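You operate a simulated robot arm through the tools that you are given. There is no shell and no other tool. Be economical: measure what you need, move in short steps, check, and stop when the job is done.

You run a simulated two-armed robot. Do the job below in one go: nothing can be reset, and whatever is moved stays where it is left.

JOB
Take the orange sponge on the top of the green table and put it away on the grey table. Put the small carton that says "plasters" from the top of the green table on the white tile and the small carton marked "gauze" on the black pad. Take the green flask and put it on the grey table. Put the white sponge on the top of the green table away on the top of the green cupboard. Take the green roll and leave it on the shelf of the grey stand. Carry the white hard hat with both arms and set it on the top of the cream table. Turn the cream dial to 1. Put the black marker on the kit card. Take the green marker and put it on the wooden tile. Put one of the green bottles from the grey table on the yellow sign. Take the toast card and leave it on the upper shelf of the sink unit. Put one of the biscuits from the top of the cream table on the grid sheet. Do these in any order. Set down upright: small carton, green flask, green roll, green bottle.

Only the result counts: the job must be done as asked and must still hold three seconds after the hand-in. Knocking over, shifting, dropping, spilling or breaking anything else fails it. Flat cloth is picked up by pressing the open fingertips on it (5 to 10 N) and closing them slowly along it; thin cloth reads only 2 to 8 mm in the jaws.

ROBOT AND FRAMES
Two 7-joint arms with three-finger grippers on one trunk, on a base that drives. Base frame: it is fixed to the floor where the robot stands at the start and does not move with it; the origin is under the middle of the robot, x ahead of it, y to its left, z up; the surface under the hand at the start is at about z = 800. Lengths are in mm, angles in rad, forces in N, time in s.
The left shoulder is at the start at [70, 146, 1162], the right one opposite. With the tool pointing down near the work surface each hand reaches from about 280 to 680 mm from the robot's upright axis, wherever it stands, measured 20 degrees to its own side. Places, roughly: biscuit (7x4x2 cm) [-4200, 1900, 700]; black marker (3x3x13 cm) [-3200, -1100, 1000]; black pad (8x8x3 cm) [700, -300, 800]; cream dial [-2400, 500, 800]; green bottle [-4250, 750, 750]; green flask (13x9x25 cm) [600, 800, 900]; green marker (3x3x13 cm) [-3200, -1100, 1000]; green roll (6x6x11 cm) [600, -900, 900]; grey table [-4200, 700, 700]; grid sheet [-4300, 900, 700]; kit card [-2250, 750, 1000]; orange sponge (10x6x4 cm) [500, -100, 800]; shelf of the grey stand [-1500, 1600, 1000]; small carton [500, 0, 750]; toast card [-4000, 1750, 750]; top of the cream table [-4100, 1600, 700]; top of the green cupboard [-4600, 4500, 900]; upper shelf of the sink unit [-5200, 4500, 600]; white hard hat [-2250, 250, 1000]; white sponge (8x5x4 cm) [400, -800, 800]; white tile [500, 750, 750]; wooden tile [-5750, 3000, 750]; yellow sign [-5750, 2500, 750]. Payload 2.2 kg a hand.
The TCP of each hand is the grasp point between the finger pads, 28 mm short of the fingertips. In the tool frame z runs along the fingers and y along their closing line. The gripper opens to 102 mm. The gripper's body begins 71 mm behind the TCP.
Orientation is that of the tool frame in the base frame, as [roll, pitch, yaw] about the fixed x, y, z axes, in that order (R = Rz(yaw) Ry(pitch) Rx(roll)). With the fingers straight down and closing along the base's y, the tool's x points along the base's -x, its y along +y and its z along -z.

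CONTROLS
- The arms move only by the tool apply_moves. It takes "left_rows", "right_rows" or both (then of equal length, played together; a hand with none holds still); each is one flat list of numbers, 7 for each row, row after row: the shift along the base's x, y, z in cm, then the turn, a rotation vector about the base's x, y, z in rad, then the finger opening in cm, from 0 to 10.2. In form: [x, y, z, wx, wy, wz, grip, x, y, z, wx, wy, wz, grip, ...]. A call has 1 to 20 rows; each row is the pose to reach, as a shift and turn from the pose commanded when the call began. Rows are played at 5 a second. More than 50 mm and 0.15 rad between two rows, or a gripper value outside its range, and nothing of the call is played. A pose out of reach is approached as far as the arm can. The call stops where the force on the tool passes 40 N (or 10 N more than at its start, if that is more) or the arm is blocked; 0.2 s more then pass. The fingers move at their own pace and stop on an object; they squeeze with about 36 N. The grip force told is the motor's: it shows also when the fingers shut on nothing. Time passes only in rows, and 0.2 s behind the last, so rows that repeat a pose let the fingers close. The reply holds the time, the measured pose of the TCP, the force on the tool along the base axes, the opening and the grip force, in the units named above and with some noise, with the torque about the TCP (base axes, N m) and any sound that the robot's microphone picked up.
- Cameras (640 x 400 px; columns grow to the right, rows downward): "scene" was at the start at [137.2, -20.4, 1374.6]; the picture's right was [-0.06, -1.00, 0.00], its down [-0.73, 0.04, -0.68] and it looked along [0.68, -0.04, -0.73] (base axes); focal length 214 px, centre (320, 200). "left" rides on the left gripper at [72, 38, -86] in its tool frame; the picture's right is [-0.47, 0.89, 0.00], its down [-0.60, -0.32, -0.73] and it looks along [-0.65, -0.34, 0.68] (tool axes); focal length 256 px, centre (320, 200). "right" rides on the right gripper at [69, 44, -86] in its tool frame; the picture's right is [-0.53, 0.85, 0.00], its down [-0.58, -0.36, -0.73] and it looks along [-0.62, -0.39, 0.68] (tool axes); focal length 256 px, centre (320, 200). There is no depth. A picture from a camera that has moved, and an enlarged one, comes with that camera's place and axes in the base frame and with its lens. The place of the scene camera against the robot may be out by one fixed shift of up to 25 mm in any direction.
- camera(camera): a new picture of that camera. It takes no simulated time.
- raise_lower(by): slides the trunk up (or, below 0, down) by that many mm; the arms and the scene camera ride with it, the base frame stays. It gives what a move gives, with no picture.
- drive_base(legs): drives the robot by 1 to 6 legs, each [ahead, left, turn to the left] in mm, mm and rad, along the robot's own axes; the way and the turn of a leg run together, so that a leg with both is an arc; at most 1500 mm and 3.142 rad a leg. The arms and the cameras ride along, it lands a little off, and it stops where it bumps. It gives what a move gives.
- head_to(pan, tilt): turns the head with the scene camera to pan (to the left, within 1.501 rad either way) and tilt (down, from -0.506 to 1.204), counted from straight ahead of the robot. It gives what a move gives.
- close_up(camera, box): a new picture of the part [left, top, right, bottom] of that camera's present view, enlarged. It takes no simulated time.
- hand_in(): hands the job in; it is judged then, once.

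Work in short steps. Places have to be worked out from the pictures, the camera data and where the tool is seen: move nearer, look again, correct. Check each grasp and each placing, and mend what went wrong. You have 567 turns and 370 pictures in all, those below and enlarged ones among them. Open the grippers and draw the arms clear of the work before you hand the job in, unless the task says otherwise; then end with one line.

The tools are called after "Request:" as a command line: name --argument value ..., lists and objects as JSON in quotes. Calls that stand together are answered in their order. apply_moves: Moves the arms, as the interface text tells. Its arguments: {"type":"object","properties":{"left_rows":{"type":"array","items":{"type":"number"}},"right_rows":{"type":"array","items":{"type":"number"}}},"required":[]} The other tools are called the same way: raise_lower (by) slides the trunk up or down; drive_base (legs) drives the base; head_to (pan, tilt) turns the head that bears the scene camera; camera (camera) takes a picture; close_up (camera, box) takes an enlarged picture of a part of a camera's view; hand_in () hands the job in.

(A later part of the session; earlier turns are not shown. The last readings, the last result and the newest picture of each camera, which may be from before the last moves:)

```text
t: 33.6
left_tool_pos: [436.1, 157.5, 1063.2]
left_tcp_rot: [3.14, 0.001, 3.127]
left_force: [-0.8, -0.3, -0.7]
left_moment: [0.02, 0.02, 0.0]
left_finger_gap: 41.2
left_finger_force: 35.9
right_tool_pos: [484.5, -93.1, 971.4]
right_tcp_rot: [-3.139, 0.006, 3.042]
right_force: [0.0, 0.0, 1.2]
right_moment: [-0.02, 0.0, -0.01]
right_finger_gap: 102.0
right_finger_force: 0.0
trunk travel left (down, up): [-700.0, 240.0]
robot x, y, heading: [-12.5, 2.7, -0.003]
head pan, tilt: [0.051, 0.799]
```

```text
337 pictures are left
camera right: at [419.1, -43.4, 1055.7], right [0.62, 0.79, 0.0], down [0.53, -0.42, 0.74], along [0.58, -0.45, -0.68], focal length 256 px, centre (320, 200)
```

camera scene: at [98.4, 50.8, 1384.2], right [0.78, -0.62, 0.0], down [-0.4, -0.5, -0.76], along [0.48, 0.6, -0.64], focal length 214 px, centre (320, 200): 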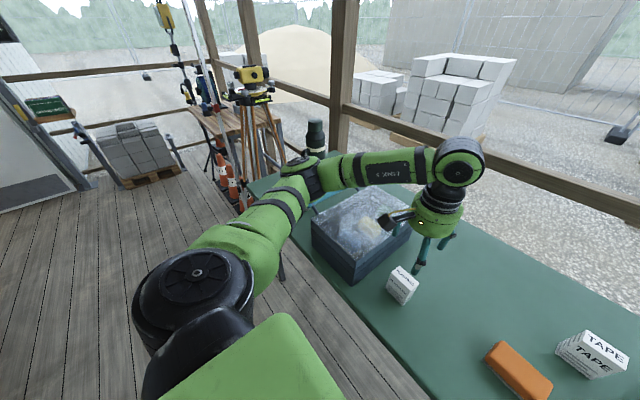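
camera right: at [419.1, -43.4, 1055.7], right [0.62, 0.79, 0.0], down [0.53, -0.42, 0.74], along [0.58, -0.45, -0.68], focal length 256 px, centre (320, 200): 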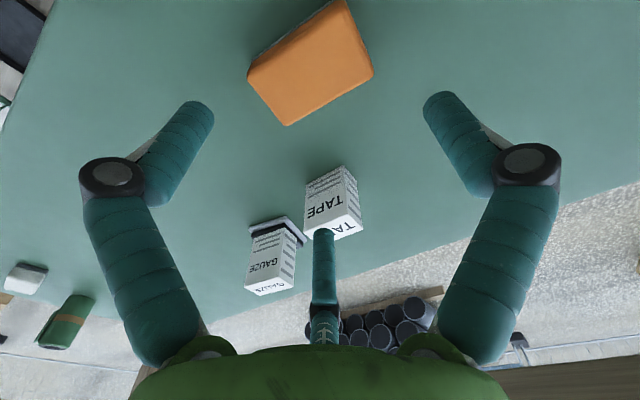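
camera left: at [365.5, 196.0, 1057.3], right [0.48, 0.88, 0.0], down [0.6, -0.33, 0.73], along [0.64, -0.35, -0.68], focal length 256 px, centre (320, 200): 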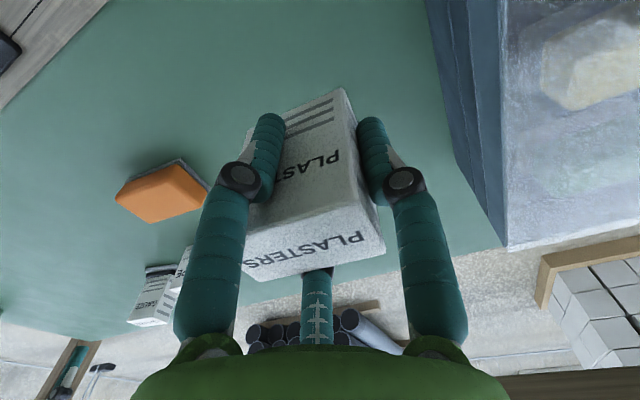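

Sponge centre ≈[478,-98]. I descend at [480,-88] and close.

Request:
apply_moves --right_rows '[-0.4, 0.5, -3, 0, 0, 0, 10.2, -0.4, 0.5, -7, 0, 0, 0, 10.2, -0.4, 0.5, -11, 0, 0, 0, 10.2, -0.4, 0.5, -13, 0, 0, 0, 10.2, -0.4, 0.5, -13, 0, 0, 0, 4, -0.4, 0.5, -13, 0, 0, 0, 3, -0.4, 0.5, -13, 0, 0, 0, 3, -0.4, 0.5, -10, 0, 0, 0, 3, -0.4, 0.5, -5, 0, 0, 0, 3, -0.4, 0.5, 0, 0, 0, 0, 3, -0.4, 0.5, 5, 0, 0, 0, 3]'

Request:
camera --camera "right"

```text
t: 36.0
left_tool_pos: [435.3, 160.0, 1062.6]
left_tcp_rot: [-3.14, 0.0, 3.13]
left_force: [-0.6, 0.8, -0.5]
left_moment: [0.02, -0.02, 0.03]
left_finger_gap: 41.1
left_finger_force: 36.1
right_tool_pos: [479.1, -85.1, 1021.8]
right_tcp_rot: [-3.137, 0.006, 3.039]
right_force: [0.1, 0.6, -1.4]
right_moment: [-0.02, 0.02, -0.01]
right_finger_gap: 66.7
right_finger_force: 35.6
trunk travel left (down, up): [-700.0, 240.0]
robot x, y, heading: [-10.0, -1.7, 0.0]
head pan, tilt: [0.051, 0.799]
```

```text
336 pictures are left
camera right: at [414.6, -33.9, 1107.7], right [0.62, 0.79, 0.0], down [0.53, -0.42, 0.74], along [0.58, -0.46, -0.68], focal length 256 px, centre (320, 200)
```

right: 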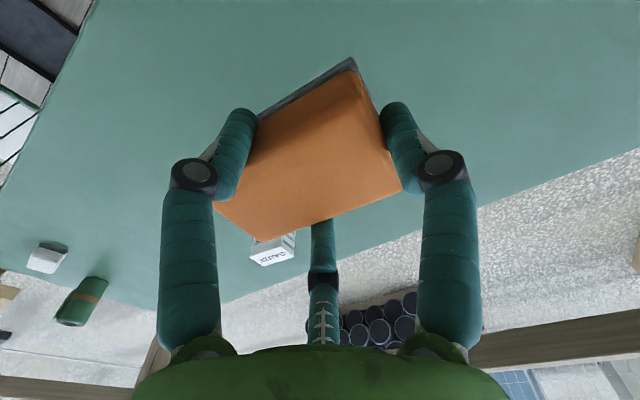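

Sponge held (gap 66.7). With both arms high I strafe 350 mm left and look at the tile and wing.

Request:
drive_base --legs '[[0, 350, 0]]'

Request:
head_to --pan 0.3 --tilt 0.8

Request:
camera --camera "scene"

Request:
camera --camera "left"

```text
t: 38.3
left_tool_pos: [434.5, 524.1, 1062.5]
left_tcp_rot: [-3.141, 0.001, 3.136]
left_force: [0.7, 0.6, -1.3]
left_moment: [0.01, 0.0, 0.0]
left_finger_gap: 41.5
left_finger_force: 35.6
right_tool_pos: [479.5, 281.2, 1020.5]
right_tcp_rot: [-3.137, 0.004, 3.047]
right_force: [-0.5, 0.3, -0.2]
right_moment: [0.02, 0.04, -0.01]
right_finger_gap: 66.5
right_finger_force: 35.9
trunk travel left (down, up): [-700.0, 240.0]
robot x, y, heading: [-11.3, 361.0, 0.005]
head pan, tilt: [0.051, 0.799]
```

```text
t: 39.1
left_tool_pos: [434.0, 524.2, 1061.8]
left_tcp_rot: [-3.141, 0.001, 3.135]
left_force: [0.8, -0.2, -1.1]
left_moment: [-0.02, 0.03, 0.03]
left_finger_gap: 40.9
left_finger_force: 35.6
right_tool_pos: [480.9, 280.3, 1020.9]
right_tcp_rot: [-3.137, 0.003, 3.049]
right_force: [0.0, 0.4, 0.8]
right_moment: [0.0, 0.01, -0.02]
right_finger_gap: 66.4
right_finger_force: 36.0
trunk travel left (down, up): [-700.0, 240.0]
robot x, y, heading: [-10.4, 361.0, 0.008]
head pan, tilt: [0.3, 0.799]
```

```text
335 pictures are left
camera scene: at [121.5, 371.7, 1376.0], right [0.3, -0.95, 0.0], down [-0.68, -0.22, -0.7], along [0.66, 0.21, -0.72], focal length 214 px, centre (320, 200)
```

scene: 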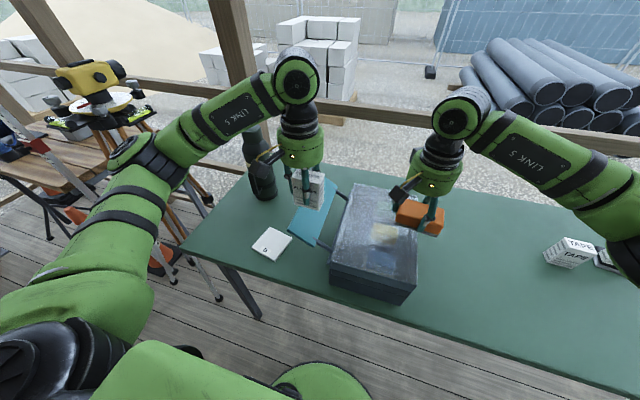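

```text
334 pictures are left
camera left: at [361.3, 563.8, 1148.5], right [0.47, 0.88, 0.0], down [0.6, -0.32, 0.73], along [0.65, -0.34, -0.68], focal length 256 px, centre (320, 200)
```

left: 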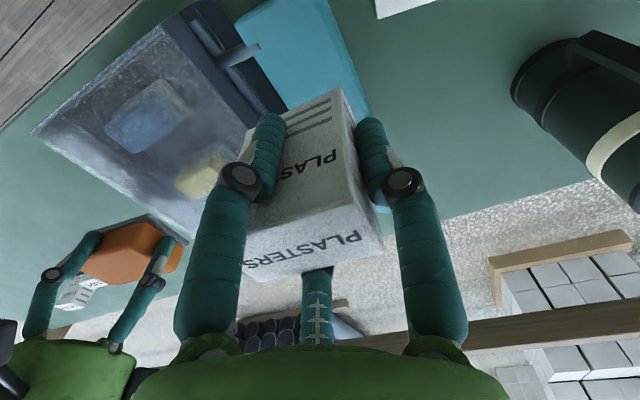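

The tile lies clear of the wing, centred about [420,621]. I carry the carton above it and lower to about 75 mm above.

Request:
apply_moves --left_rows '[-0.5, 4, 0, 0, 0, 0, 3, -1, 8, 0, 0, 0, 0, 3, -1.4, 10.4, 0, 0, 0, 0, 3, -1.4, 10.4, -5, 0, 0, 0, 3, -1.4, 10.4, -10, 0, 0, 0, 3, -1.4, 10.4, -14, 0, 0, 0, 3]'

Request:
close_up --camera "scene" --box '[200, 130, 400, 255]'

Request:
camera --camera "left"

```text
t: 40.5
left_tool_pos: [420.7, 629.0, 921.5]
left_tcp_rot: [-3.14, 0.0, 3.136]
left_force: [0.2, 0.2, -0.9]
left_moment: [0.0, 0.0, 0.01]
left_finger_gap: 41.1
left_finger_force: 35.9
right_tool_pos: [480.6, 282.4, 1021.4]
right_tcp_rot: [-3.137, 0.005, 3.049]
right_force: [-0.4, 0.0, -0.7]
right_moment: [-0.02, 0.0, 0.03]
right_finger_gap: 66.5
right_finger_force: 35.9
trunk travel left (down, up): [-700.0, 240.0]
robot x, y, heading: [-11.2, 365.7, 0.009]
head pan, tilt: [0.3, 0.799]
```

```text
3.20 times, centred on (300, 192) of scene
camera zoom: at [121.6, 371.7, 1376.0], right [0.3, -0.95, 0.0], down [-0.68, -0.22, -0.7], along [0.66, 0.21, -0.72], focal length 686 px, centre (384, 224)
```

zoom: 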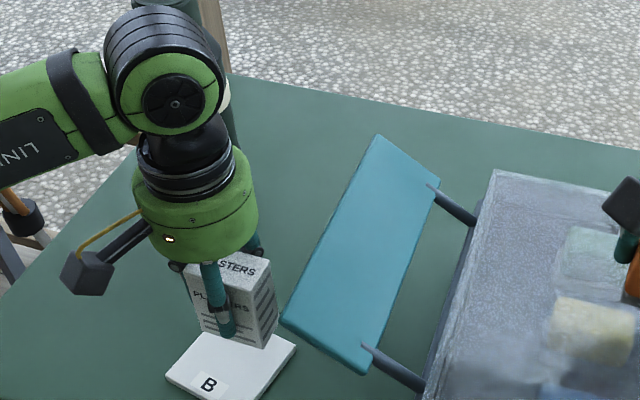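

```text
332 pictures are left
camera left: at [348.6, 667.8, 1007.6], right [0.47, 0.88, 0.0], down [0.6, -0.32, 0.73], along [0.65, -0.34, -0.68], focal length 256 px, centre (320, 200)
```

left: 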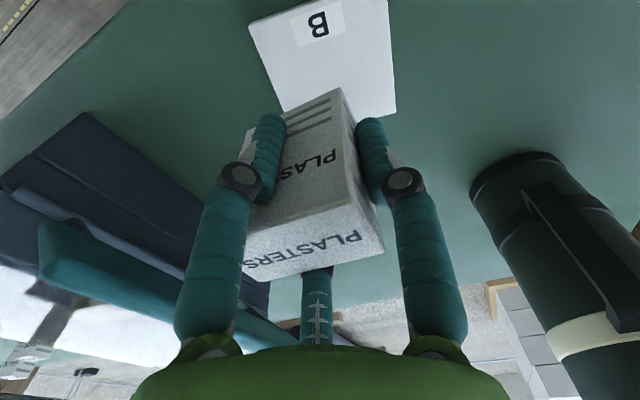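

The left camera puts the tile's centre at about [418,641] (scene camera reads ~18 mm low in y). I shift 19 mm left and lower.

Request:
apply_moves --left_rows '[0, 1.9, 0, 0, 0, 0, 3, 0, 1.9, -3, 0, 0, 0, 3, 0, 1.9, -5, 0, 0, 0, 3, 0, 1.9, -5.8, 0, 0, 0, 3]'

Request:
close_up --camera "scene" --box '[200, 155, 360, 255]'

Request:
camera --camera "left"

```text
t: 41.5
left_tool_pos: [418.9, 649.0, 863.2]
left_tcp_rot: [3.139, 0.001, 3.138]
left_force: [0.1, -0.1, 0.1]
left_moment: [-0.01, -0.03, 0.0]
left_finger_gap: 40.9
left_finger_force: 35.8
right_tool_pos: [480.1, 281.2, 1021.5]
right_tcp_rot: [-3.136, 0.007, 3.051]
right_force: [-0.4, -0.1, 0.9]
right_moment: [-0.02, -0.02, -0.03]
right_finger_gap: 66.5
right_finger_force: 35.2
trunk travel left (down, up): [-700.0, 240.0]
robot x, y, heading: [-17.3, 362.0, 0.005]
head pan, tilt: [0.3, 0.799]
```

```text
4.00 times, centred on (280, 205) of scene
camera zoom: at [121.2, 371.6, 1376.0], right [0.3, -0.95, 0.0], down [-0.68, -0.22, -0.7], along [0.66, 0.21, -0.72], focal length 858 px, centre (480, 180)
```

zoom: 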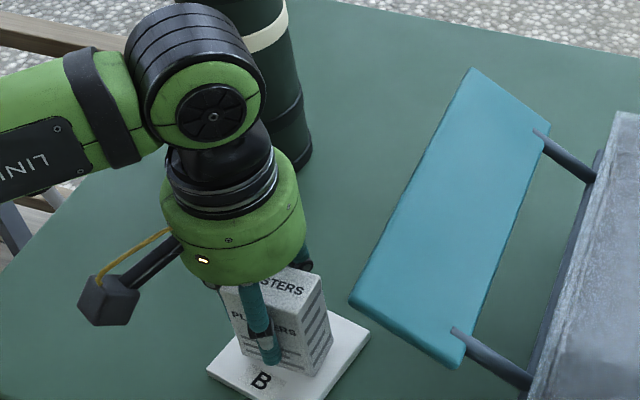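

```text
330 pictures are left
camera left: at [346.1, 687.5, 948.8], right [0.47, 0.88, 0.0], down [0.6, -0.32, 0.73], along [0.65, -0.34, -0.68], focal length 256 px, centre (320, 200)
```

left: 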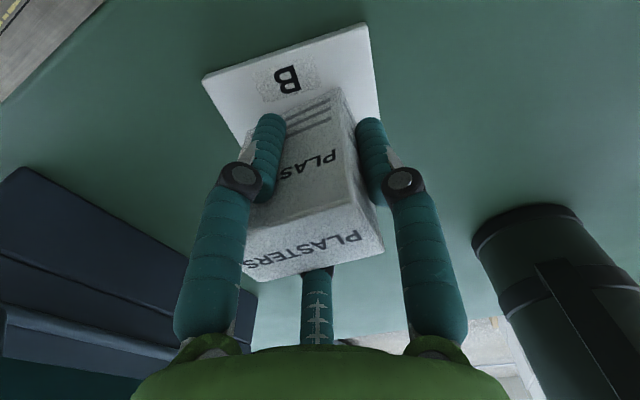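

The carton hovers well inside the tile. I lower in 2 mm steps to contact.

Request:
apply_moves --left_rows '[0, 0, -0.3, 0, 0, 0, 3, 0, 0, -0.5, 0, 0, 0, 3, 0, 0, -0.7, 0, 0, 0, 3]'

```text
t: 42.3
left_tool_pos: [419.3, 648.0, 859.7]
left_tcp_rot: [3.141, 0.002, 3.138]
left_force: [-3.2, 1.4, 11.0]
left_moment: [0.01, 0.18, -0.06]
left_finger_gap: 40.8
left_finger_force: 35.6
right_tool_pos: [478.4, 281.1, 1022.5]
right_tcp_rot: [-3.138, 0.007, 3.049]
right_force: [-0.3, -0.3, -0.4]
right_moment: [0.0, 0.0, 0.0]
right_finger_gap: 66.5
right_finger_force: 36.1
trunk travel left (down, up): [-700.0, 240.0]
robot x, y, heading: [-14.2, 365.4, 0.009]
head pan, tilt: [0.3, 0.799]
```

Contact at 11 N. I open and lift straight up.

Request:
apply_moves --left_rows '[0, 0, 0.1, 0, 0, 0, 5, 0, 0, 0.1, 0, 0, 0, 7, 0, 0, 0.1, 0, 0, 0, 9, 0, 0, 4, 0, 0, 0, 9, 0, 0, 8, 0, 0, 0, 9, 0, 0, 12, 0, 0, 0, 9, 0, 0, 17, 0, 0, 0, 10.2]'

Request:
camera --camera "left"

Request:
camera --camera "scene"

```text
t: 43.9
left_tool_pos: [424.5, 645.1, 1029.2]
left_tcp_rot: [3.14, 0.001, 3.138]
left_force: [-0.5, -0.4, -0.6]
left_moment: [0.04, -0.04, -0.01]
left_finger_gap: 102.3
left_finger_force: 0.0
right_tool_pos: [480.2, 280.4, 1021.3]
right_tcp_rot: [-3.139, 0.008, 3.048]
right_force: [-0.5, -0.5, -0.1]
right_moment: [0.01, -0.02, -0.02]
right_finger_gap: 66.1
right_finger_force: 36.1
trunk travel left (down, up): [-700.0, 240.0]
robot x, y, heading: [-10.7, 359.2, 0.006]
head pan, tilt: [0.3, 0.799]
```

```text
329 pictures are left
camera left: at [351.0, 683.9, 1116.1], right [0.47, 0.88, 0.0], down [0.6, -0.32, 0.73], along [0.65, -0.34, -0.68], focal length 256 px, centre (320, 200)
```

left: 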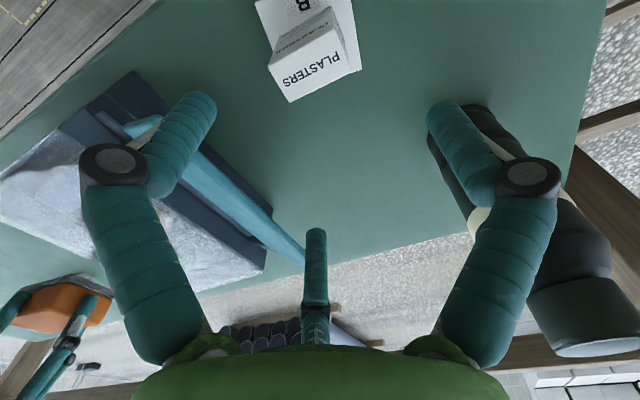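

```text
328 pictures are left
camera scene: at [120.9, 370.4, 1376.0], right [0.3, -0.95, 0.0], down [-0.68, -0.22, -0.7], along [0.66, 0.21, -0.72], focal length 214 px, centre (320, 200)
```

scene: 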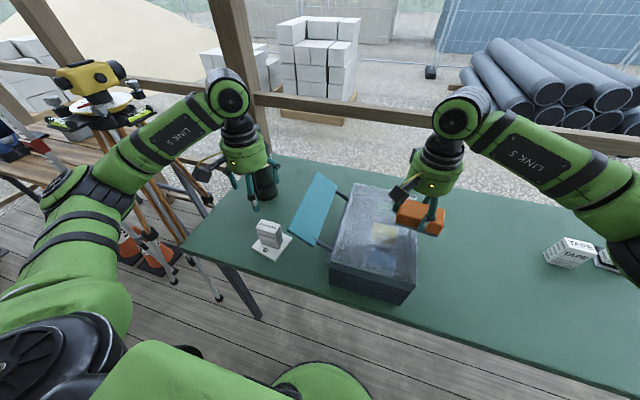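

Plasters placed. Next the flask near [625,765]: I raise the left hand to look over it and drive a bit closer.

Request:
apply_moves --left_rows '[0, 0, 4, 0, 0, 0, 10.2, 0, 0, 8, 0, 0, 0, 10.2, 0, 0, 12, 0, 0, 0, 10.2, 0, 0, 15, 0, 0, 0, 10.2]'

Request:
drive_base --legs '[[70, 90, 0]]'

Request:
camera --camera "left"

Request:
camera --camera "scene"

```text
t: 44.9
left_tool_pos: [417.9, 644.0, 1180.1]
left_tcp_rot: [3.141, -0.002, 3.138]
left_force: [-0.2, -0.4, 0.2]
left_moment: [0.01, 0.01, 0.0]
left_finger_gap: 102.0
left_finger_force: 0.0
right_tool_pos: [480.1, 280.6, 1021.9]
right_tcp_rot: [-3.138, 0.009, 3.047]
right_force: [0.6, 0.3, -0.3]
right_moment: [0.0, -0.01, 0.0]
right_finger_gap: 66.4
right_finger_force: 36.0
trunk travel left (down, up): [-700.0, 240.0]
robot x, y, heading: [-13.5, 360.8, 0.008]
head pan, tilt: [0.3, 0.799]
```

```text
t: 46.1
left_tool_pos: [487.6, 731.9, 1180.8]
left_tcp_rot: [-3.141, 0.001, 3.135]
left_force: [-0.2, 0.2, 0.0]
left_moment: [0.02, 0.0, -0.02]
left_finger_gap: 101.9
left_finger_force: 0.1
right_tool_pos: [547.8, 366.8, 1022.1]
right_tcp_rot: [-3.137, 0.007, 3.046]
right_force: [0.5, -0.3, -0.1]
right_moment: [0.02, 0.0, 0.0]
right_finger_gap: 66.3
right_finger_force: 35.6
trunk travel left (down, up): [-700.0, 240.0]
robot x, y, heading: [52.9, 448.5, 0.009]
head pan, tilt: [0.3, 0.799]
```

```text
327 pictures are left
camera left: at [413.9, 769.6, 1266.6], right [0.47, 0.88, 0.0], down [0.6, -0.32, 0.73], along [0.65, -0.34, -0.68], focal length 256 px, centre (320, 200)
```

left: 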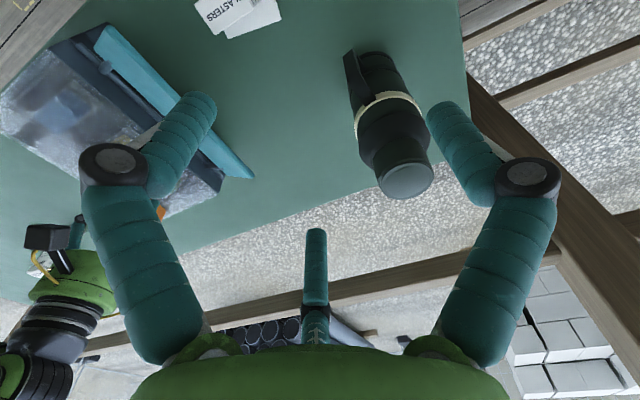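

```text
326 pictures are left
camera scene: at [189.2, 457.5, 1376.2], right [0.3, -0.95, 0.0], down [-0.68, -0.22, -0.7], along [0.67, 0.21, -0.72], focal length 214 px, centre (320, 200)
```

scene: 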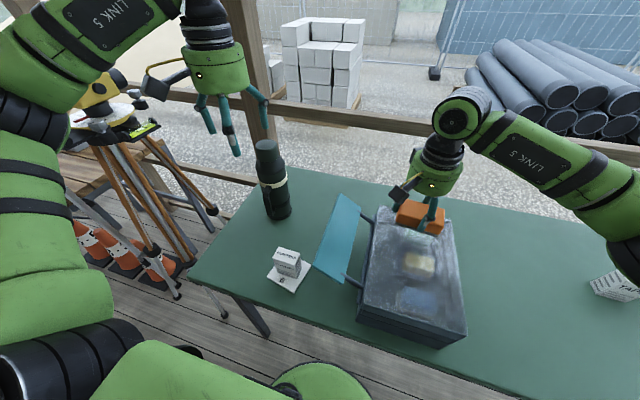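

Request:
close_up --camera "left" --box '[320, 20, 480, 220]'

Request:
close_up --camera "scene" --box '[220, 125, 320, 225]'

```text
2.00 times, centred on (400, 120) of left
camera zoom: at [413.9, 769.6, 1266.6], right [0.47, 0.88, 0.0], down [0.6, -0.32, 0.73], along [0.65, -0.34, -0.68], focal length 512 px, centre (160, 360)
```

zoom: 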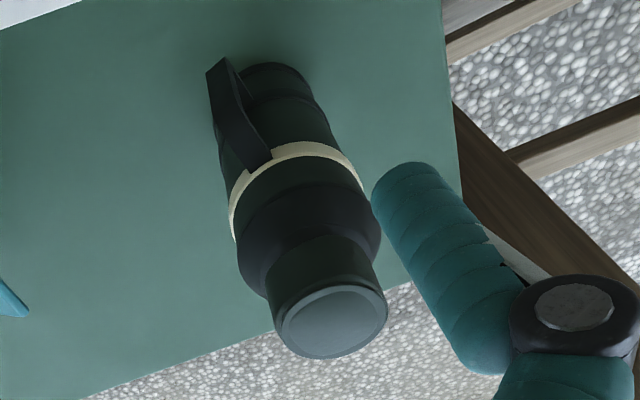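

```text
4.00 times, centred on (270, 175) of scene
camera zoom: at [189.2, 457.5, 1376.2], right [0.3, -0.95, 0.0], down [-0.68, -0.22, -0.7], along [0.67, 0.21, -0.72], focal length 858 px, centre (520, 300)
```

zoom: 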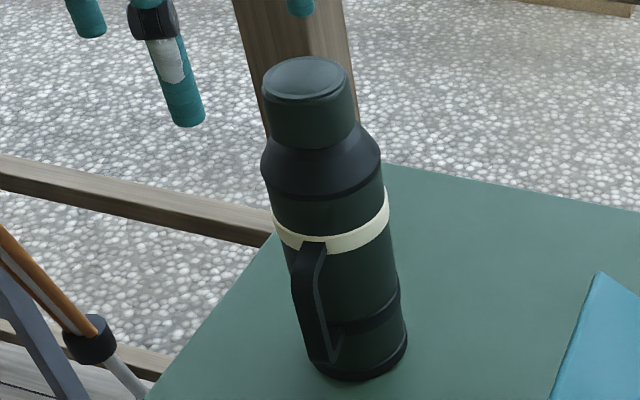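

The flask has a ~60 mm cap; I'll hold it there. I move the left hand to above [615,765] at the same height and triangulate again.

Request:
apply_moves --left_rows '[4, 1, 0, 0, 0, 0, 10.2, 8, 2, 0, 0, 0, 0, 10.2, 12, 3.2, 0, 0, 0, 0, 10.2]'

Request:
camera --camera "left"

```text
t: 46.9
left_tool_pos: [611.4, 763.5, 1176.7]
left_tcp_rot: [3.14, -0.001, 3.133]
left_force: [0.2, -0.7, 0.2]
left_moment: [0.01, 0.03, 0.02]
left_finger_gap: 102.0
left_finger_force: 0.1
right_tool_pos: [550.6, 367.5, 1020.9]
right_tcp_rot: [-3.138, 0.005, 3.046]
right_force: [-0.1, -0.1, -1.0]
right_moment: [0.0, 0.02, -0.01]
right_finger_gap: 66.5
right_finger_force: 36.1
trunk travel left (down, up): [-700.0, 240.0]
robot x, y, heading: [55.9, 447.5, 0.006]
head pan, tilt: [0.3, 0.799]
```

```text
323 pictures are left
camera left: at [538.5, 802.8, 1264.0], right [0.47, 0.88, 0.0], down [0.6, -0.32, 0.73], along [0.64, -0.34, -0.68], focal length 256 px, centre (320, 200)
```

left: 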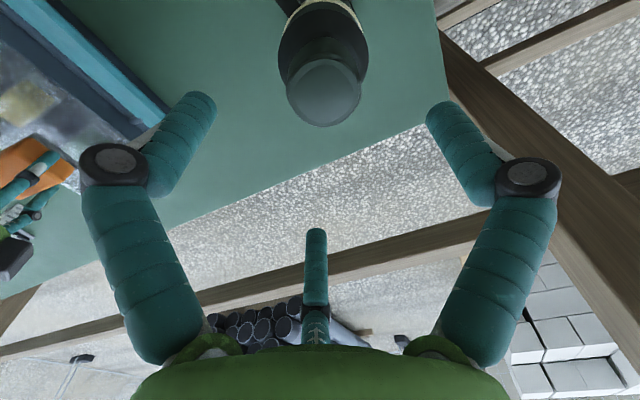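

Top centre is [617,765,1070], cap radius ≈29. I lower around the cap to TCP z≈1050, close and lift a little.

Request:
apply_moves --left_rows '[0.5, 0.15, -3, 0, 0, 0, 10.2, 0.5, 0.15, -6, 0, 0, 0, 10.2, 0.5, 0.15, -9, 0, 0, 0, 10.2, 0.5, 0.15, -12.5, 0, 0, 0, 10.2, 0.5, 0.15, -12.5, 0, 0, 0, 6, 0.5, 0.15, -12.5, 0, 0, 0, 4, 0.5, 0.15, -12.5, 0, 0, 0, 4, 0.5, 0.15, -12.5, 0, 0, 0, 4]'

Request:
camera --camera "left"

```text
t: 48.7
left_tool_pos: [614.8, 765.1, 1052.2]
left_tcp_rot: [-3.141, 0.0, 3.133]
left_force: [2.1, -0.9, 1.4]
left_moment: [-0.07, -0.4, -0.03]
left_finger_gap: 51.6
left_finger_force: 36.4
right_tool_pos: [549.8, 368.4, 1021.1]
right_tcp_rot: [-3.138, 0.006, 3.046]
right_force: [-0.2, 0.1, -0.2]
right_moment: [0.02, -0.01, -0.01]
right_finger_gap: 66.3
right_finger_force: 35.8
trunk travel left (down, up): [-700.0, 240.0]
robot x, y, heading: [54.6, 447.4, 0.01]
head pan, tilt: [0.3, 0.799]
```

```text
322 pictures are left
camera left: at [542.2, 804.2, 1139.3], right [0.47, 0.88, 0.0], down [0.6, -0.32, 0.73], along [0.65, -0.34, -0.68], focal length 256 px, centre (320, 200)
```

left: 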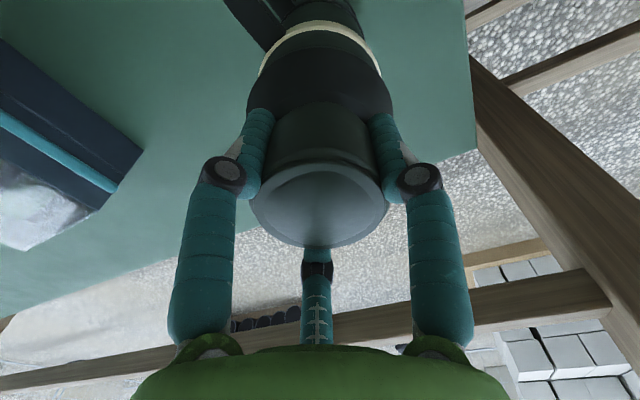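

Cap held (gap 51.6). I lift the flask 200 mm.

Request:
apply_moves --left_rows '[0, 0, 2, 0, 0, 0, 4, 0, 0, 6, 0, 0, 0, 4, 0, 0, 10, 0, 0, 0, 4, 0, 0, 14, 0, 0, 0, 4, 0, 0, 18, 0, 0, 0, 4, 0, 0, 20, 0, 0, 0, 4]'

Request:
camera --camera "scene"

```text
t: 50.1
left_tool_pos: [601.2, 762.5, 1248.2]
left_tcp_rot: [-3.14, 0.002, 3.136]
left_force: [0.3, 0.0, -5.1]
left_moment: [-0.01, -0.06, 0.01]
left_finger_gap: 51.8
left_finger_force: 35.8
left hand out of reach, approached as far as the arm can: row 5, 6
right_tool_pos: [548.7, 368.7, 1022.4]
right_tcp_rot: [-3.135, 0.007, 3.048]
right_force: [0.0, 0.2, 0.1]
right_moment: [-0.01, 0.0, 0.01]
right_finger_gap: 66.6
right_finger_force: 35.8
trunk travel left (down, up): [-700.0, 240.0]
robot x, y, heading: [56.3, 453.0, 0.006]
head pan, tilt: [0.3, 0.799]
```

```text
321 pictures are left
camera scene: at [190.1, 459.8, 1376.0], right [0.3, -0.95, 0.0], down [-0.68, -0.22, -0.7], along [0.66, 0.21, -0.72], focal length 214 px, centre (320, 200)
```

scene: 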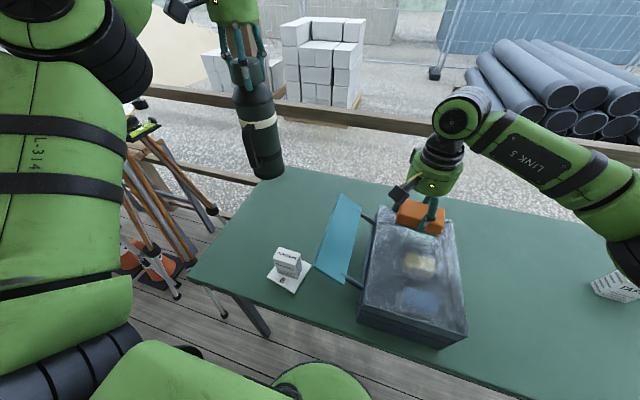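

Flask and sponge are aloft. I back away from the table 400 mm and look around to both sides.

Request:
drive_base --legs '[[-400, 0, 0]]'

Request:
head_to --pan 1.5 --tilt 0.4

Request:
camera --camera "scene"

Request:
head_to --pan -1.5 --tilt 0.4

Request:
camera --camera "scene"

```text
t: 52.6
left_tool_pos: [200.8, 759.1, 1247.5]
left_tcp_rot: [-3.141, 0.001, 3.139]
left_force: [-0.4, 0.3, -5.0]
left_moment: [0.0, -0.04, 0.02]
left_finger_gap: 51.7
left_finger_force: 36.1
right_tool_pos: [148.6, 366.2, 1020.5]
right_tcp_rot: [-3.138, 0.004, 3.049]
right_force: [-0.2, 0.0, 0.3]
right_moment: [0.01, 0.01, -0.01]
right_finger_gap: 66.6
right_finger_force: 36.0
trunk travel left (down, up): [-700.0, 240.0]
robot x, y, heading: [-350.6, 446.1, 0.003]
head pan, tilt: [0.3, 0.799]
```

```text
t: 54.0
left_tool_pos: [198.1, 759.2, 1246.8]
left_tcp_rot: [3.141, 0.002, 3.138]
left_force: [0.1, 0.2, -4.4]
left_moment: [0.01, -0.06, -0.03]
left_finger_gap: 52.1
left_finger_force: 36.0
right_tool_pos: [148.5, 365.6, 1021.2]
right_tcp_rot: [-3.135, 0.007, 3.049]
right_force: [-0.7, 0.1, 0.1]
right_moment: [-0.01, 0.0, -0.02]
right_finger_gap: 66.3
right_finger_force: 35.9
trunk travel left (down, up): [-700.0, 240.0]
robot x, y, heading: [-343.5, 447.0, 0.01]
head pan, tilt: [1.499, 0.4]
```

```text
320 pictures are left
camera scene: at [-282.5, 524.7, 1411.0], right [1.0, -0.06, 0.0], down [-0.03, -0.39, -0.92], along [0.06, 0.92, -0.39], focal length 214 px, centre (320, 200)
```

scene: 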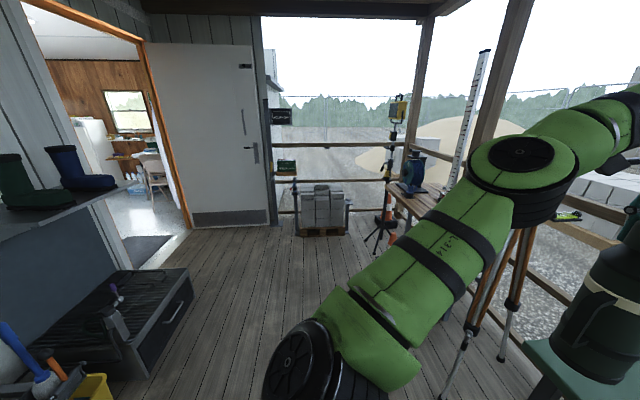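

```text
t: 56.6
left_tool_pos: [199.3, 758.5, 1247.5]
left_tcp_rot: [-3.141, 0.002, 3.138]
left_force: [-0.5, -0.5, -5.6]
left_moment: [0.0, -0.04, 0.01]
left_finger_gap: 51.6
left_finger_force: 35.8
right_tool_pos: [147.9, 367.6, 1021.0]
right_tcp_rot: [-3.135, 0.005, 3.049]
right_force: [-0.7, 0.0, 0.4]
right_moment: [0.03, 0.01, 0.0]
right_finger_gap: 66.1
right_finger_force: 36.0
trunk travel left (down, up): [-700.0, 240.0]
robot x, y, heading: [-345.2, 447.3, 0.008]
head pan, tilt: [-1.499, 0.4]
```

```text
319 pictures are left
camera scene: at [-281.0, 340.0, 1411.1], right [-1.0, -0.08, 0.0], down [-0.03, 0.39, -0.92], along [0.07, -0.92, -0.39], focal length 214 px, centre (320, 200)
```

scene: 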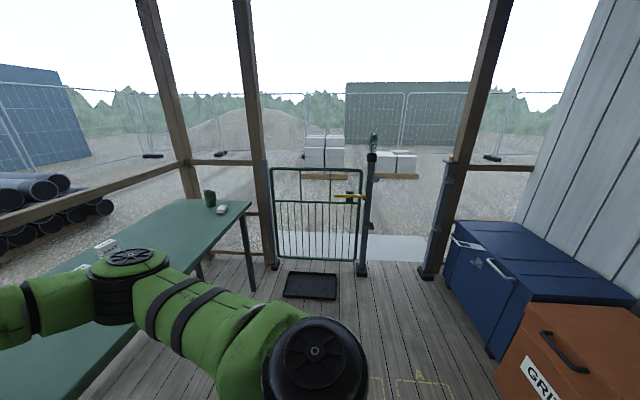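

We are on a porch; the grey stand (boots shelf) is at left and the doorway to the house lies around x≈-1800, y≈2150–3030. I tuck both hands closer, then turn left 90°.

Request:
apply_moves --left_rows '[-4, -2, 0, 0, 0, 0, 4, -8, -5, 0, 0, 0, 0, 4, -12, -8, 0, 0, 0, 0, 4, -15, -10, 0, 0, 0, 0, 4]' --right_rows '[-3, -2, 0, 0, 0, 0, 3, -6, -4, 2, 0, 0, 0, 3, -9, -6, 4, 0, 0, 0, 3, -11, -8, 6, 0, 0, 0, 3]'

Request:
drive_base --legs '[[0, 0, 1.57]]'

Request:
head_to --pan 0.4 --tilt 0.5

Request:
camera --camera "scene"

```text
t: 57.6
left_tool_pos: [46.2, 658.0, 1248.7]
left_tcp_rot: [-3.142, 0.004, 3.139]
left_force: [-0.7, -0.6, -4.9]
left_moment: [0.02, -0.04, -0.02]
left_finger_gap: 51.7
left_finger_force: 36.1
right_tool_pos: [34.5, 282.9, 1080.5]
right_tcp_rot: [-3.139, 0.006, 3.05]
right_force: [0.0, -0.1, -0.6]
right_moment: [0.01, -0.03, 0.01]
right_finger_gap: 66.6
right_finger_force: 36.1
trunk travel left (down, up): [-700.0, 240.0]
robot x, y, heading: [-344.9, 446.8, 0.002]
head pan, tilt: [-1.499, 0.4]
```

```text
t: 61.8
left_tool_pos: [-561.5, 842.0, 1246.9]
left_tcp_rot: [3.141, 0.003, -1.564]
left_force: [-0.9, -0.3, -5.4]
left_moment: [0.05, 0.01, 0.02]
left_finger_gap: 51.8
left_finger_force: 36.3
right_tool_pos: [-186.0, 832.7, 1079.2]
right_tcp_rot: [-3.136, 0.008, -1.655]
right_force: [0.4, 0.0, 0.0]
right_moment: [0.01, 0.05, 0.02]
right_finger_gap: 66.4
right_finger_force: 35.8
trunk travel left (down, up): [-700.0, 240.0]
robot x, y, heading: [-346.0, 447.3, 1.586]
head pan, tilt: [-1.499, 0.4]
```

```text
t: 63.7
left_tool_pos: [-561.9, 841.8, 1247.2]
left_tcp_rot: [3.139, 0.003, -1.567]
left_force: [-1.0, -0.5, -5.4]
left_moment: [0.04, 0.0, 0.01]
left_finger_gap: 51.7
left_finger_force: 36.2
right_tool_pos: [-187.5, 833.3, 1080.0]
right_tcp_rot: [-3.136, 0.004, -1.654]
right_force: [0.5, -0.3, -0.4]
right_moment: [0.0, -0.04, -0.03]
right_finger_gap: 66.1
right_finger_force: 35.9
trunk travel left (down, up): [-700.0, 240.0]
robot x, y, heading: [-346.4, 447.1, 1.584]
head pan, tilt: [0.4, 0.499]
```

```text
318 pictures are left
camera scene: at [-377.2, 565.3, 1401.9], right [0.91, 0.4, 0.0], down [0.19, -0.44, -0.88], along [-0.35, 0.8, -0.48], focal length 214 px, centre (320, 200)
```

scene: 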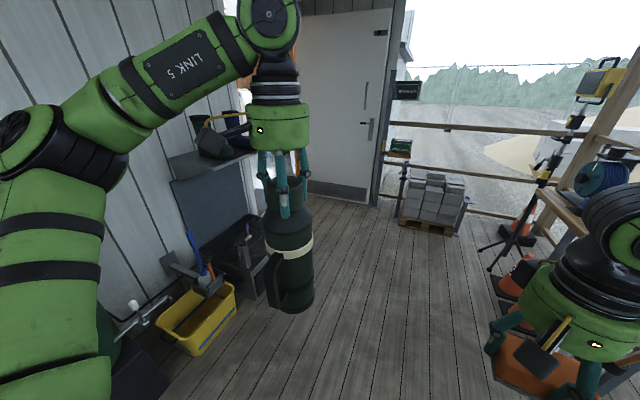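

The way ahead along +y is open. I drive ahead 1100 mm and look toward the door.

Request:
drive_base --legs '[[1100, -50, 0]]'

Request:
head_to --pan 0.9 --tilt 0.4

Request:
camera --camera "scene"

```text
t: 69.4
left_tool_pos: [-537.9, 1956.2, 1247.6]
left_tcp_rot: [3.142, 0.002, -1.559]
left_force: [0.0, -0.6, -6.1]
left_moment: [0.04, 0.02, -0.02]
left_finger_gap: 51.7
left_finger_force: 35.9
right_tool_pos: [-162.2, 1951.2, 1079.7]
right_tcp_rot: [-3.135, 0.007, -1.65]
right_force: [-0.2, -0.4, -0.5]
right_moment: [0.01, 0.0, 0.0]
right_finger_gap: 66.1
right_finger_force: 35.7
trunk travel left (down, up): [-700.0, 240.0]
robot x, y, heading: [-320.5, 1564.6, 1.588]
head pan, tilt: [0.4, 0.499]
```

```text
t: 70.3
left_tool_pos: [-536.7, 1957.2, 1246.9]
left_tcp_rot: [3.142, 0.001, -1.561]
left_force: [0.3, 0.8, -5.8]
left_moment: [0.01, 0.01, -0.02]
left_finger_gap: 51.6
left_finger_force: 35.9
right_tool_pos: [-161.8, 1951.0, 1080.6]
right_tcp_rot: [-3.137, 0.006, -1.649]
right_force: [-0.1, 0.4, 0.2]
right_moment: [0.04, -0.05, 0.02]
right_finger_gap: 66.3
right_finger_force: 36.1
trunk travel left (down, up): [-700.0, 240.0]
robot x, y, heading: [-317.0, 1564.3, 1.594]
head pan, tilt: [0.901, 0.4]
```

```text
317 pictures are left
camera scene: at [-386.9, 1655.0, 1411.0], right [0.6, 0.8, 0.0], down [0.31, -0.24, -0.92], along [-0.73, 0.56, -0.39], focal length 214 px, centre (320, 200)
```

scene: 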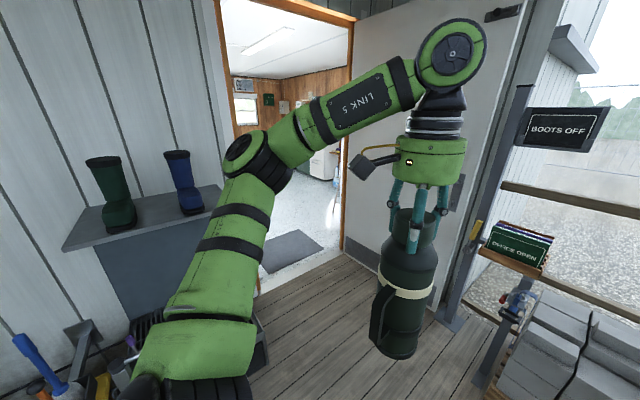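

Doorway spans y≈2070–3020 at x≈-1785. To narrow the elbows I extend both hands forward before passing it.

Request:
apply_moves --left_rows '[1, 4, -2, 0, 0, 0, 4, 2, 8, -4, 0, 0, 0, 4, 4, 12, -6, 0, 0, 0, 4, 5, 16, -8, 0, 0, 0, 4, 6, 20, -10, 0, 0, 0, 4]' --right_rows '[0, 4, 0, 0, 0, 0, 3, 0, 8, 0, 0, 0, 0, 3, 0, 12, 0, 0, 0, 0, 3, 0, 16, 0, 0, 0, 0, 3, 0, 20, 0, 0, 0, 0, 3]'

Request:
head_to --pan 0.5 --tilt 0.6

Request:
camera --camera "scene"

Request:
camera --camera "right"

```text
t: 71.5
left_tool_pos: [-476.2, 2163.3, 1148.1]
left_tcp_rot: [3.139, -0.002, -1.561]
left_force: [-0.6, 0.2, -6.1]
left_moment: [0.03, -0.01, -0.02]
left_finger_gap: 51.7
left_finger_force: 36.3
right_tool_pos: [-162.5, 2152.8, 1077.0]
right_tcp_rot: [-3.136, 0.003, -1.648]
right_force: [-0.6, 0.7, -0.8]
right_moment: [-0.04, 0.09, 0.02]
right_finger_gap: 66.4
right_finger_force: 36.1
trunk travel left (down, up): [-700.0, 240.0]
robot x, y, heading: [-319.9, 1561.7, 1.593]
head pan, tilt: [0.901, 0.4]
```

```text
t: 72.4
left_tool_pos: [-477.2, 2159.9, 1152.0]
left_tcp_rot: [3.141, 0.002, -1.562]
left_force: [1.1, -0.3, -5.1]
left_moment: [0.05, 0.03, -0.02]
left_finger_gap: 51.6
left_finger_force: 36.2
right_tool_pos: [-163.5, 2148.8, 1080.3]
right_tcp_rot: [-3.136, 0.006, -1.65]
right_force: [-0.1, -0.3, -1.2]
right_moment: [0.03, -0.01, 0.01]
right_finger_gap: 66.3
right_finger_force: 35.9
trunk travel left (down, up): [-700.0, 240.0]
robot x, y, heading: [-318.1, 1563.2, 1.592]
head pan, tilt: [0.499, 0.6]
```

```text
316 pictures are left
camera scene: at [-357.4, 1675.3, 1392.9], right [0.87, 0.5, 0.0], down [0.28, -0.49, -0.83], along [-0.41, 0.71, -0.56], focal length 214 px, centre (320, 200)
```

scene: 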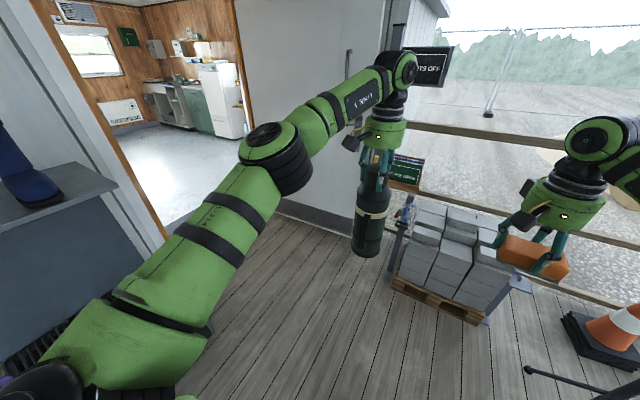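

```text
315 pictures are left
camera right: at [-212.2, 2082.8, 1165.0], right [-0.8, 0.6, 0.0], down [0.4, 0.54, 0.74], along [0.44, 0.59, -0.68], focal length 256 px, centre (320, 200)
```

right: 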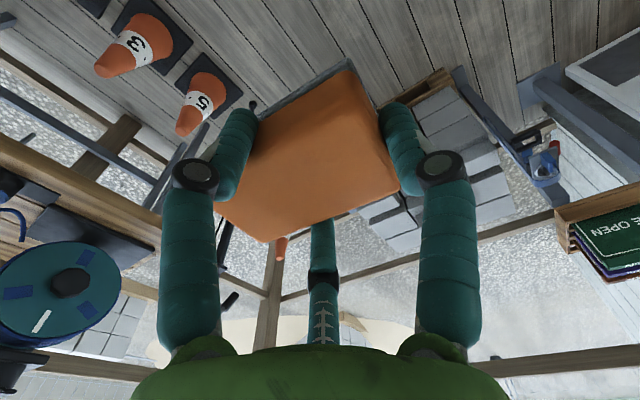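

Elbows are narrower now. I turn left to face the doorway wall, then strafe right toward the door.

Request:
drive_base --legs '[[0, 0, 1.55]]'

Request:
drive_base --legs '[[0, -600, 0], [350, -330, 0]]'

Request:
head_to --pan 0.0 --tilt 0.35

Request:
camera --camera "scene"

```text
t: 76.6
left_tool_pos: [-916.5, 1413.2, 1151.1]
left_tcp_rot: [-3.14, 0.001, 0.0]
left_force: [0.0, 0.0, -5.5]
left_moment: [-0.03, 0.09, 0.03]
left_finger_gap: 51.7
left_finger_force: 35.9
right_tool_pos: [-903.2, 1727.1, 1078.9]
right_tcp_rot: [-3.136, 0.005, -0.089]
right_force: [0.2, 0.7, -0.5]
right_moment: [-0.02, 0.03, -0.04]
right_finger_gap: 66.3
right_finger_force: 35.9
trunk travel left (down, up): [-700.0, 240.0]
robot x, y, heading: [-320.8, 1563.4, -3.126]
head pan, tilt: [0.499, 0.6]
```

```text
t: 82.5
left_tool_pos: [-1271.6, 2355.0, 1150.9]
left_tcp_rot: [3.141, 0.002, -0.016]
left_force: [0.3, -0.3, -4.9]
left_moment: [-0.01, 0.07, -0.01]
left_finger_gap: 51.9
left_finger_force: 35.7
right_tool_pos: [-1253.8, 2667.9, 1079.9]
right_tcp_rot: [-3.135, 0.005, -0.104]
right_force: [-0.4, 0.2, 0.0]
right_moment: [0.0, 0.0, -0.04]
right_finger_gap: 66.3
right_finger_force: 36.2
trunk travel left (down, up): [-700.0, 240.0]
robot x, y, heading: [-669.0, 2495.1, 3.138]
head pan, tilt: [0.499, 0.6]
```

```text
t: 83.4
left_tool_pos: [-1274.8, 2356.1, 1150.2]
left_tcp_rot: [-3.141, 0.002, -0.016]
left_force: [0.3, 0.1, -5.3]
left_moment: [0.02, 0.02, 0.0]
left_finger_gap: 51.7
left_finger_force: 36.3
right_tool_pos: [-1254.2, 2669.0, 1078.9]
right_tcp_rot: [-3.136, 0.007, -0.104]
right_force: [-0.5, 0.6, -0.8]
right_moment: [0.02, 0.02, 0.01]
right_finger_gap: 66.3
right_finger_force: 36.4
trunk travel left (down, up): [-700.0, 240.0]
robot x, y, heading: [-670.9, 2495.9, 3.139]
head pan, tilt: [0.0, 0.351]
```

```text
314 pictures are left
camera scene: at [-809.9, 2481.6, 1415.5], right [0.0, 1.0, 0.0], down [0.34, 0.0, -0.94], along [-0.94, 0.0, -0.34], focal length 214 px, centre (320, 200)
```

scene: 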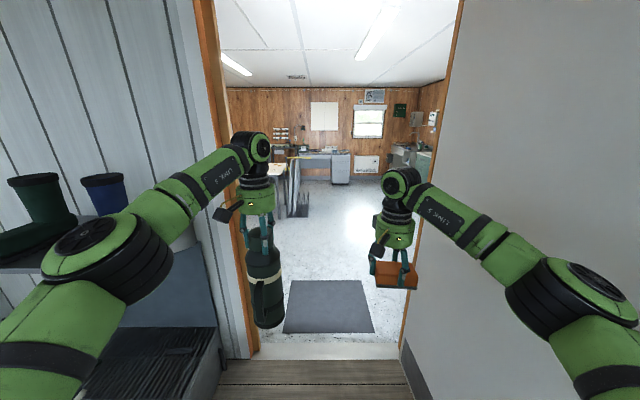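

The doorway is centred near y≈2525 and about 950 mm wide; elbows need about 810. I shift 28 mm right and drive ahead 700 mm, then check.

Request:
drive_base --legs '[[100, -28, 0], [600, 0, 0]]'

Request:
camera --camera "scene"

```text
t: 87.5
left_tool_pos: [-1967.0, 2394.1, 1149.5]
left_tcp_rot: [-3.141, 0.002, -0.023]
left_force: [0.9, 0.2, -6.5]
left_moment: [-0.04, 0.02, -0.02]
left_finger_gap: 51.8
left_finger_force: 35.9
right_tool_pos: [-1945.7, 2706.7, 1079.7]
right_tcp_rot: [-3.135, 0.005, -0.111]
right_force: [-0.3, -0.2, -0.6]
right_moment: [0.03, -0.01, -0.01]
right_finger_gap: 66.3
right_finger_force: 35.7
trunk travel left (down, up): [-700.0, 240.0]
robot x, y, heading: [-1365.0, 2530.6, 3.132]
head pan, tilt: [0.0, 0.351]
```

```text
313 pictures are left
camera scene: at [-1502.5, 2516.1, 1415.7], right [0.01, 1.0, 0.0], down [0.34, 0.0, -0.94], along [-0.94, 0.01, -0.34], focal length 214 px, centre (320, 200)
```

scene: 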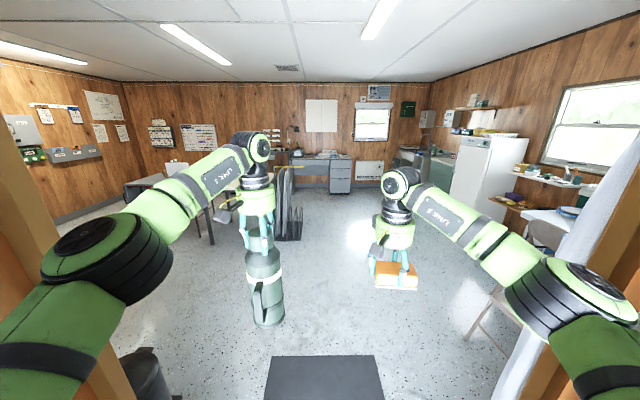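

Through between the jambs with clearance. Continue 650 mm.

Request:
drive_base --legs '[[650, 0, 0]]'

Request:
head_to --pan 0.9 --tilt 0.4

Request:
camera --camera "scene"

Request:
head_to --pan 0.0 --tilt 0.4

Request:
camera --camera "scene"

```text
t: 91.2
left_tool_pos: [-2631.7, 2414.3, 1151.0]
left_tcp_rot: [3.14, 0.001, -0.037]
left_force: [-0.9, -0.4, -5.6]
left_moment: [0.0, 0.06, -0.01]
left_finger_gap: 51.7
left_finger_force: 35.8
right_tool_pos: [-2604.7, 2727.8, 1081.0]
right_tcp_rot: [-3.136, 0.007, -0.126]
right_force: [0.6, -0.3, 0.0]
right_moment: [0.01, -0.02, 0.02]
right_finger_gap: 66.3
right_finger_force: 36.4
trunk travel left (down, up): [-700.0, 240.0]
robot x, y, heading: [-2029.0, 2543.0, 3.114]
head pan, tilt: [0.0, 0.351]
```

```text
t: 92.4
left_tool_pos: [-2632.1, 2413.7, 1151.0]
left_tcp_rot: [-3.14, 0.002, -0.038]
left_force: [-0.6, -0.4, -5.5]
left_moment: [-0.02, 0.04, 0.01]
left_finger_gap: 52.0
left_finger_force: 35.9
right_tool_pos: [-2606.5, 2728.3, 1077.9]
right_tcp_rot: [-3.135, 0.005, -0.128]
right_force: [-0.6, 0.5, -0.2]
right_moment: [0.0, -0.02, -0.02]
right_finger_gap: 66.5
right_finger_force: 36.1
trunk travel left (down, up): [-700.0, 240.0]
robot x, y, heading: [-2030.6, 2543.9, 3.115]
head pan, tilt: [0.901, 0.4]
```

```text
312 pictures are left
camera scene: at [-2132.6, 2457.0, 1411.0], right [-0.77, 0.64, 0.0], down [0.25, 0.3, -0.92], along [-0.59, -0.71, -0.39], focal length 214 px, centre (320, 200)
```

scene: 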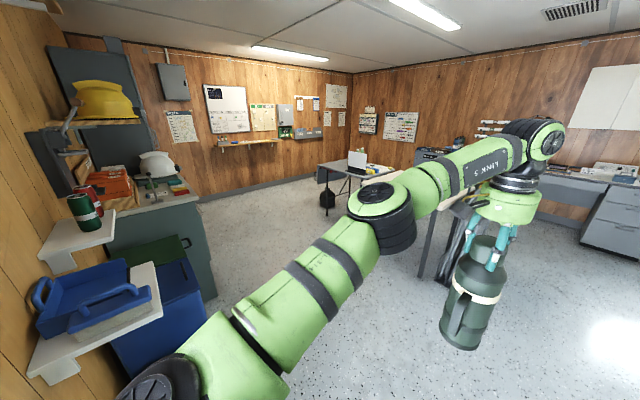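

```text
t: 93.6
left_tool_pos: [-2633.7, 2413.1, 1149.5]
left_tcp_rot: [3.141, 0.001, -0.039]
left_force: [-0.2, 0.1, -6.0]
left_moment: [-0.01, 0.03, 0.0]
left_finger_gap: 51.7
left_finger_force: 36.2
right_tool_pos: [-2606.3, 2727.5, 1079.0]
right_tcp_rot: [-3.138, 0.005, -0.128]
right_force: [0.8, -0.9, -0.7]
right_moment: [-0.04, 0.02, 0.02]
right_finger_gap: 66.3
right_finger_force: 35.7
trunk travel left (down, up): [-700.0, 240.0]
robot x, y, heading: [-2027.8, 2541.7, 3.117]
head pan, tilt: [0.0, 0.4]
```

```text
311 pictures are left
camera scene: at [-2165.7, 2530.3, 1411.0], right [0.02, 1.0, 0.0], down [0.39, -0.01, -0.92], along [-0.92, 0.02, -0.39], focal length 214 px, centre (320, 200)
```

scene: 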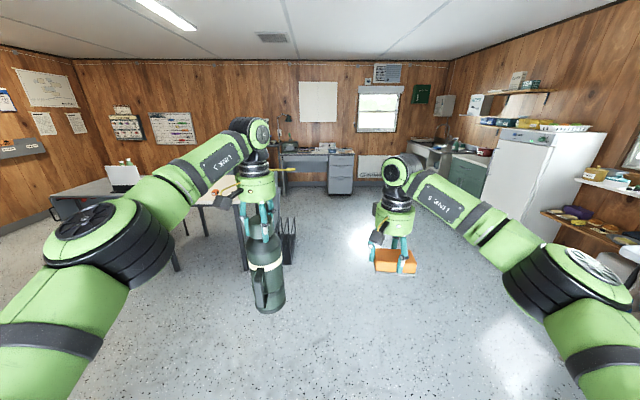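

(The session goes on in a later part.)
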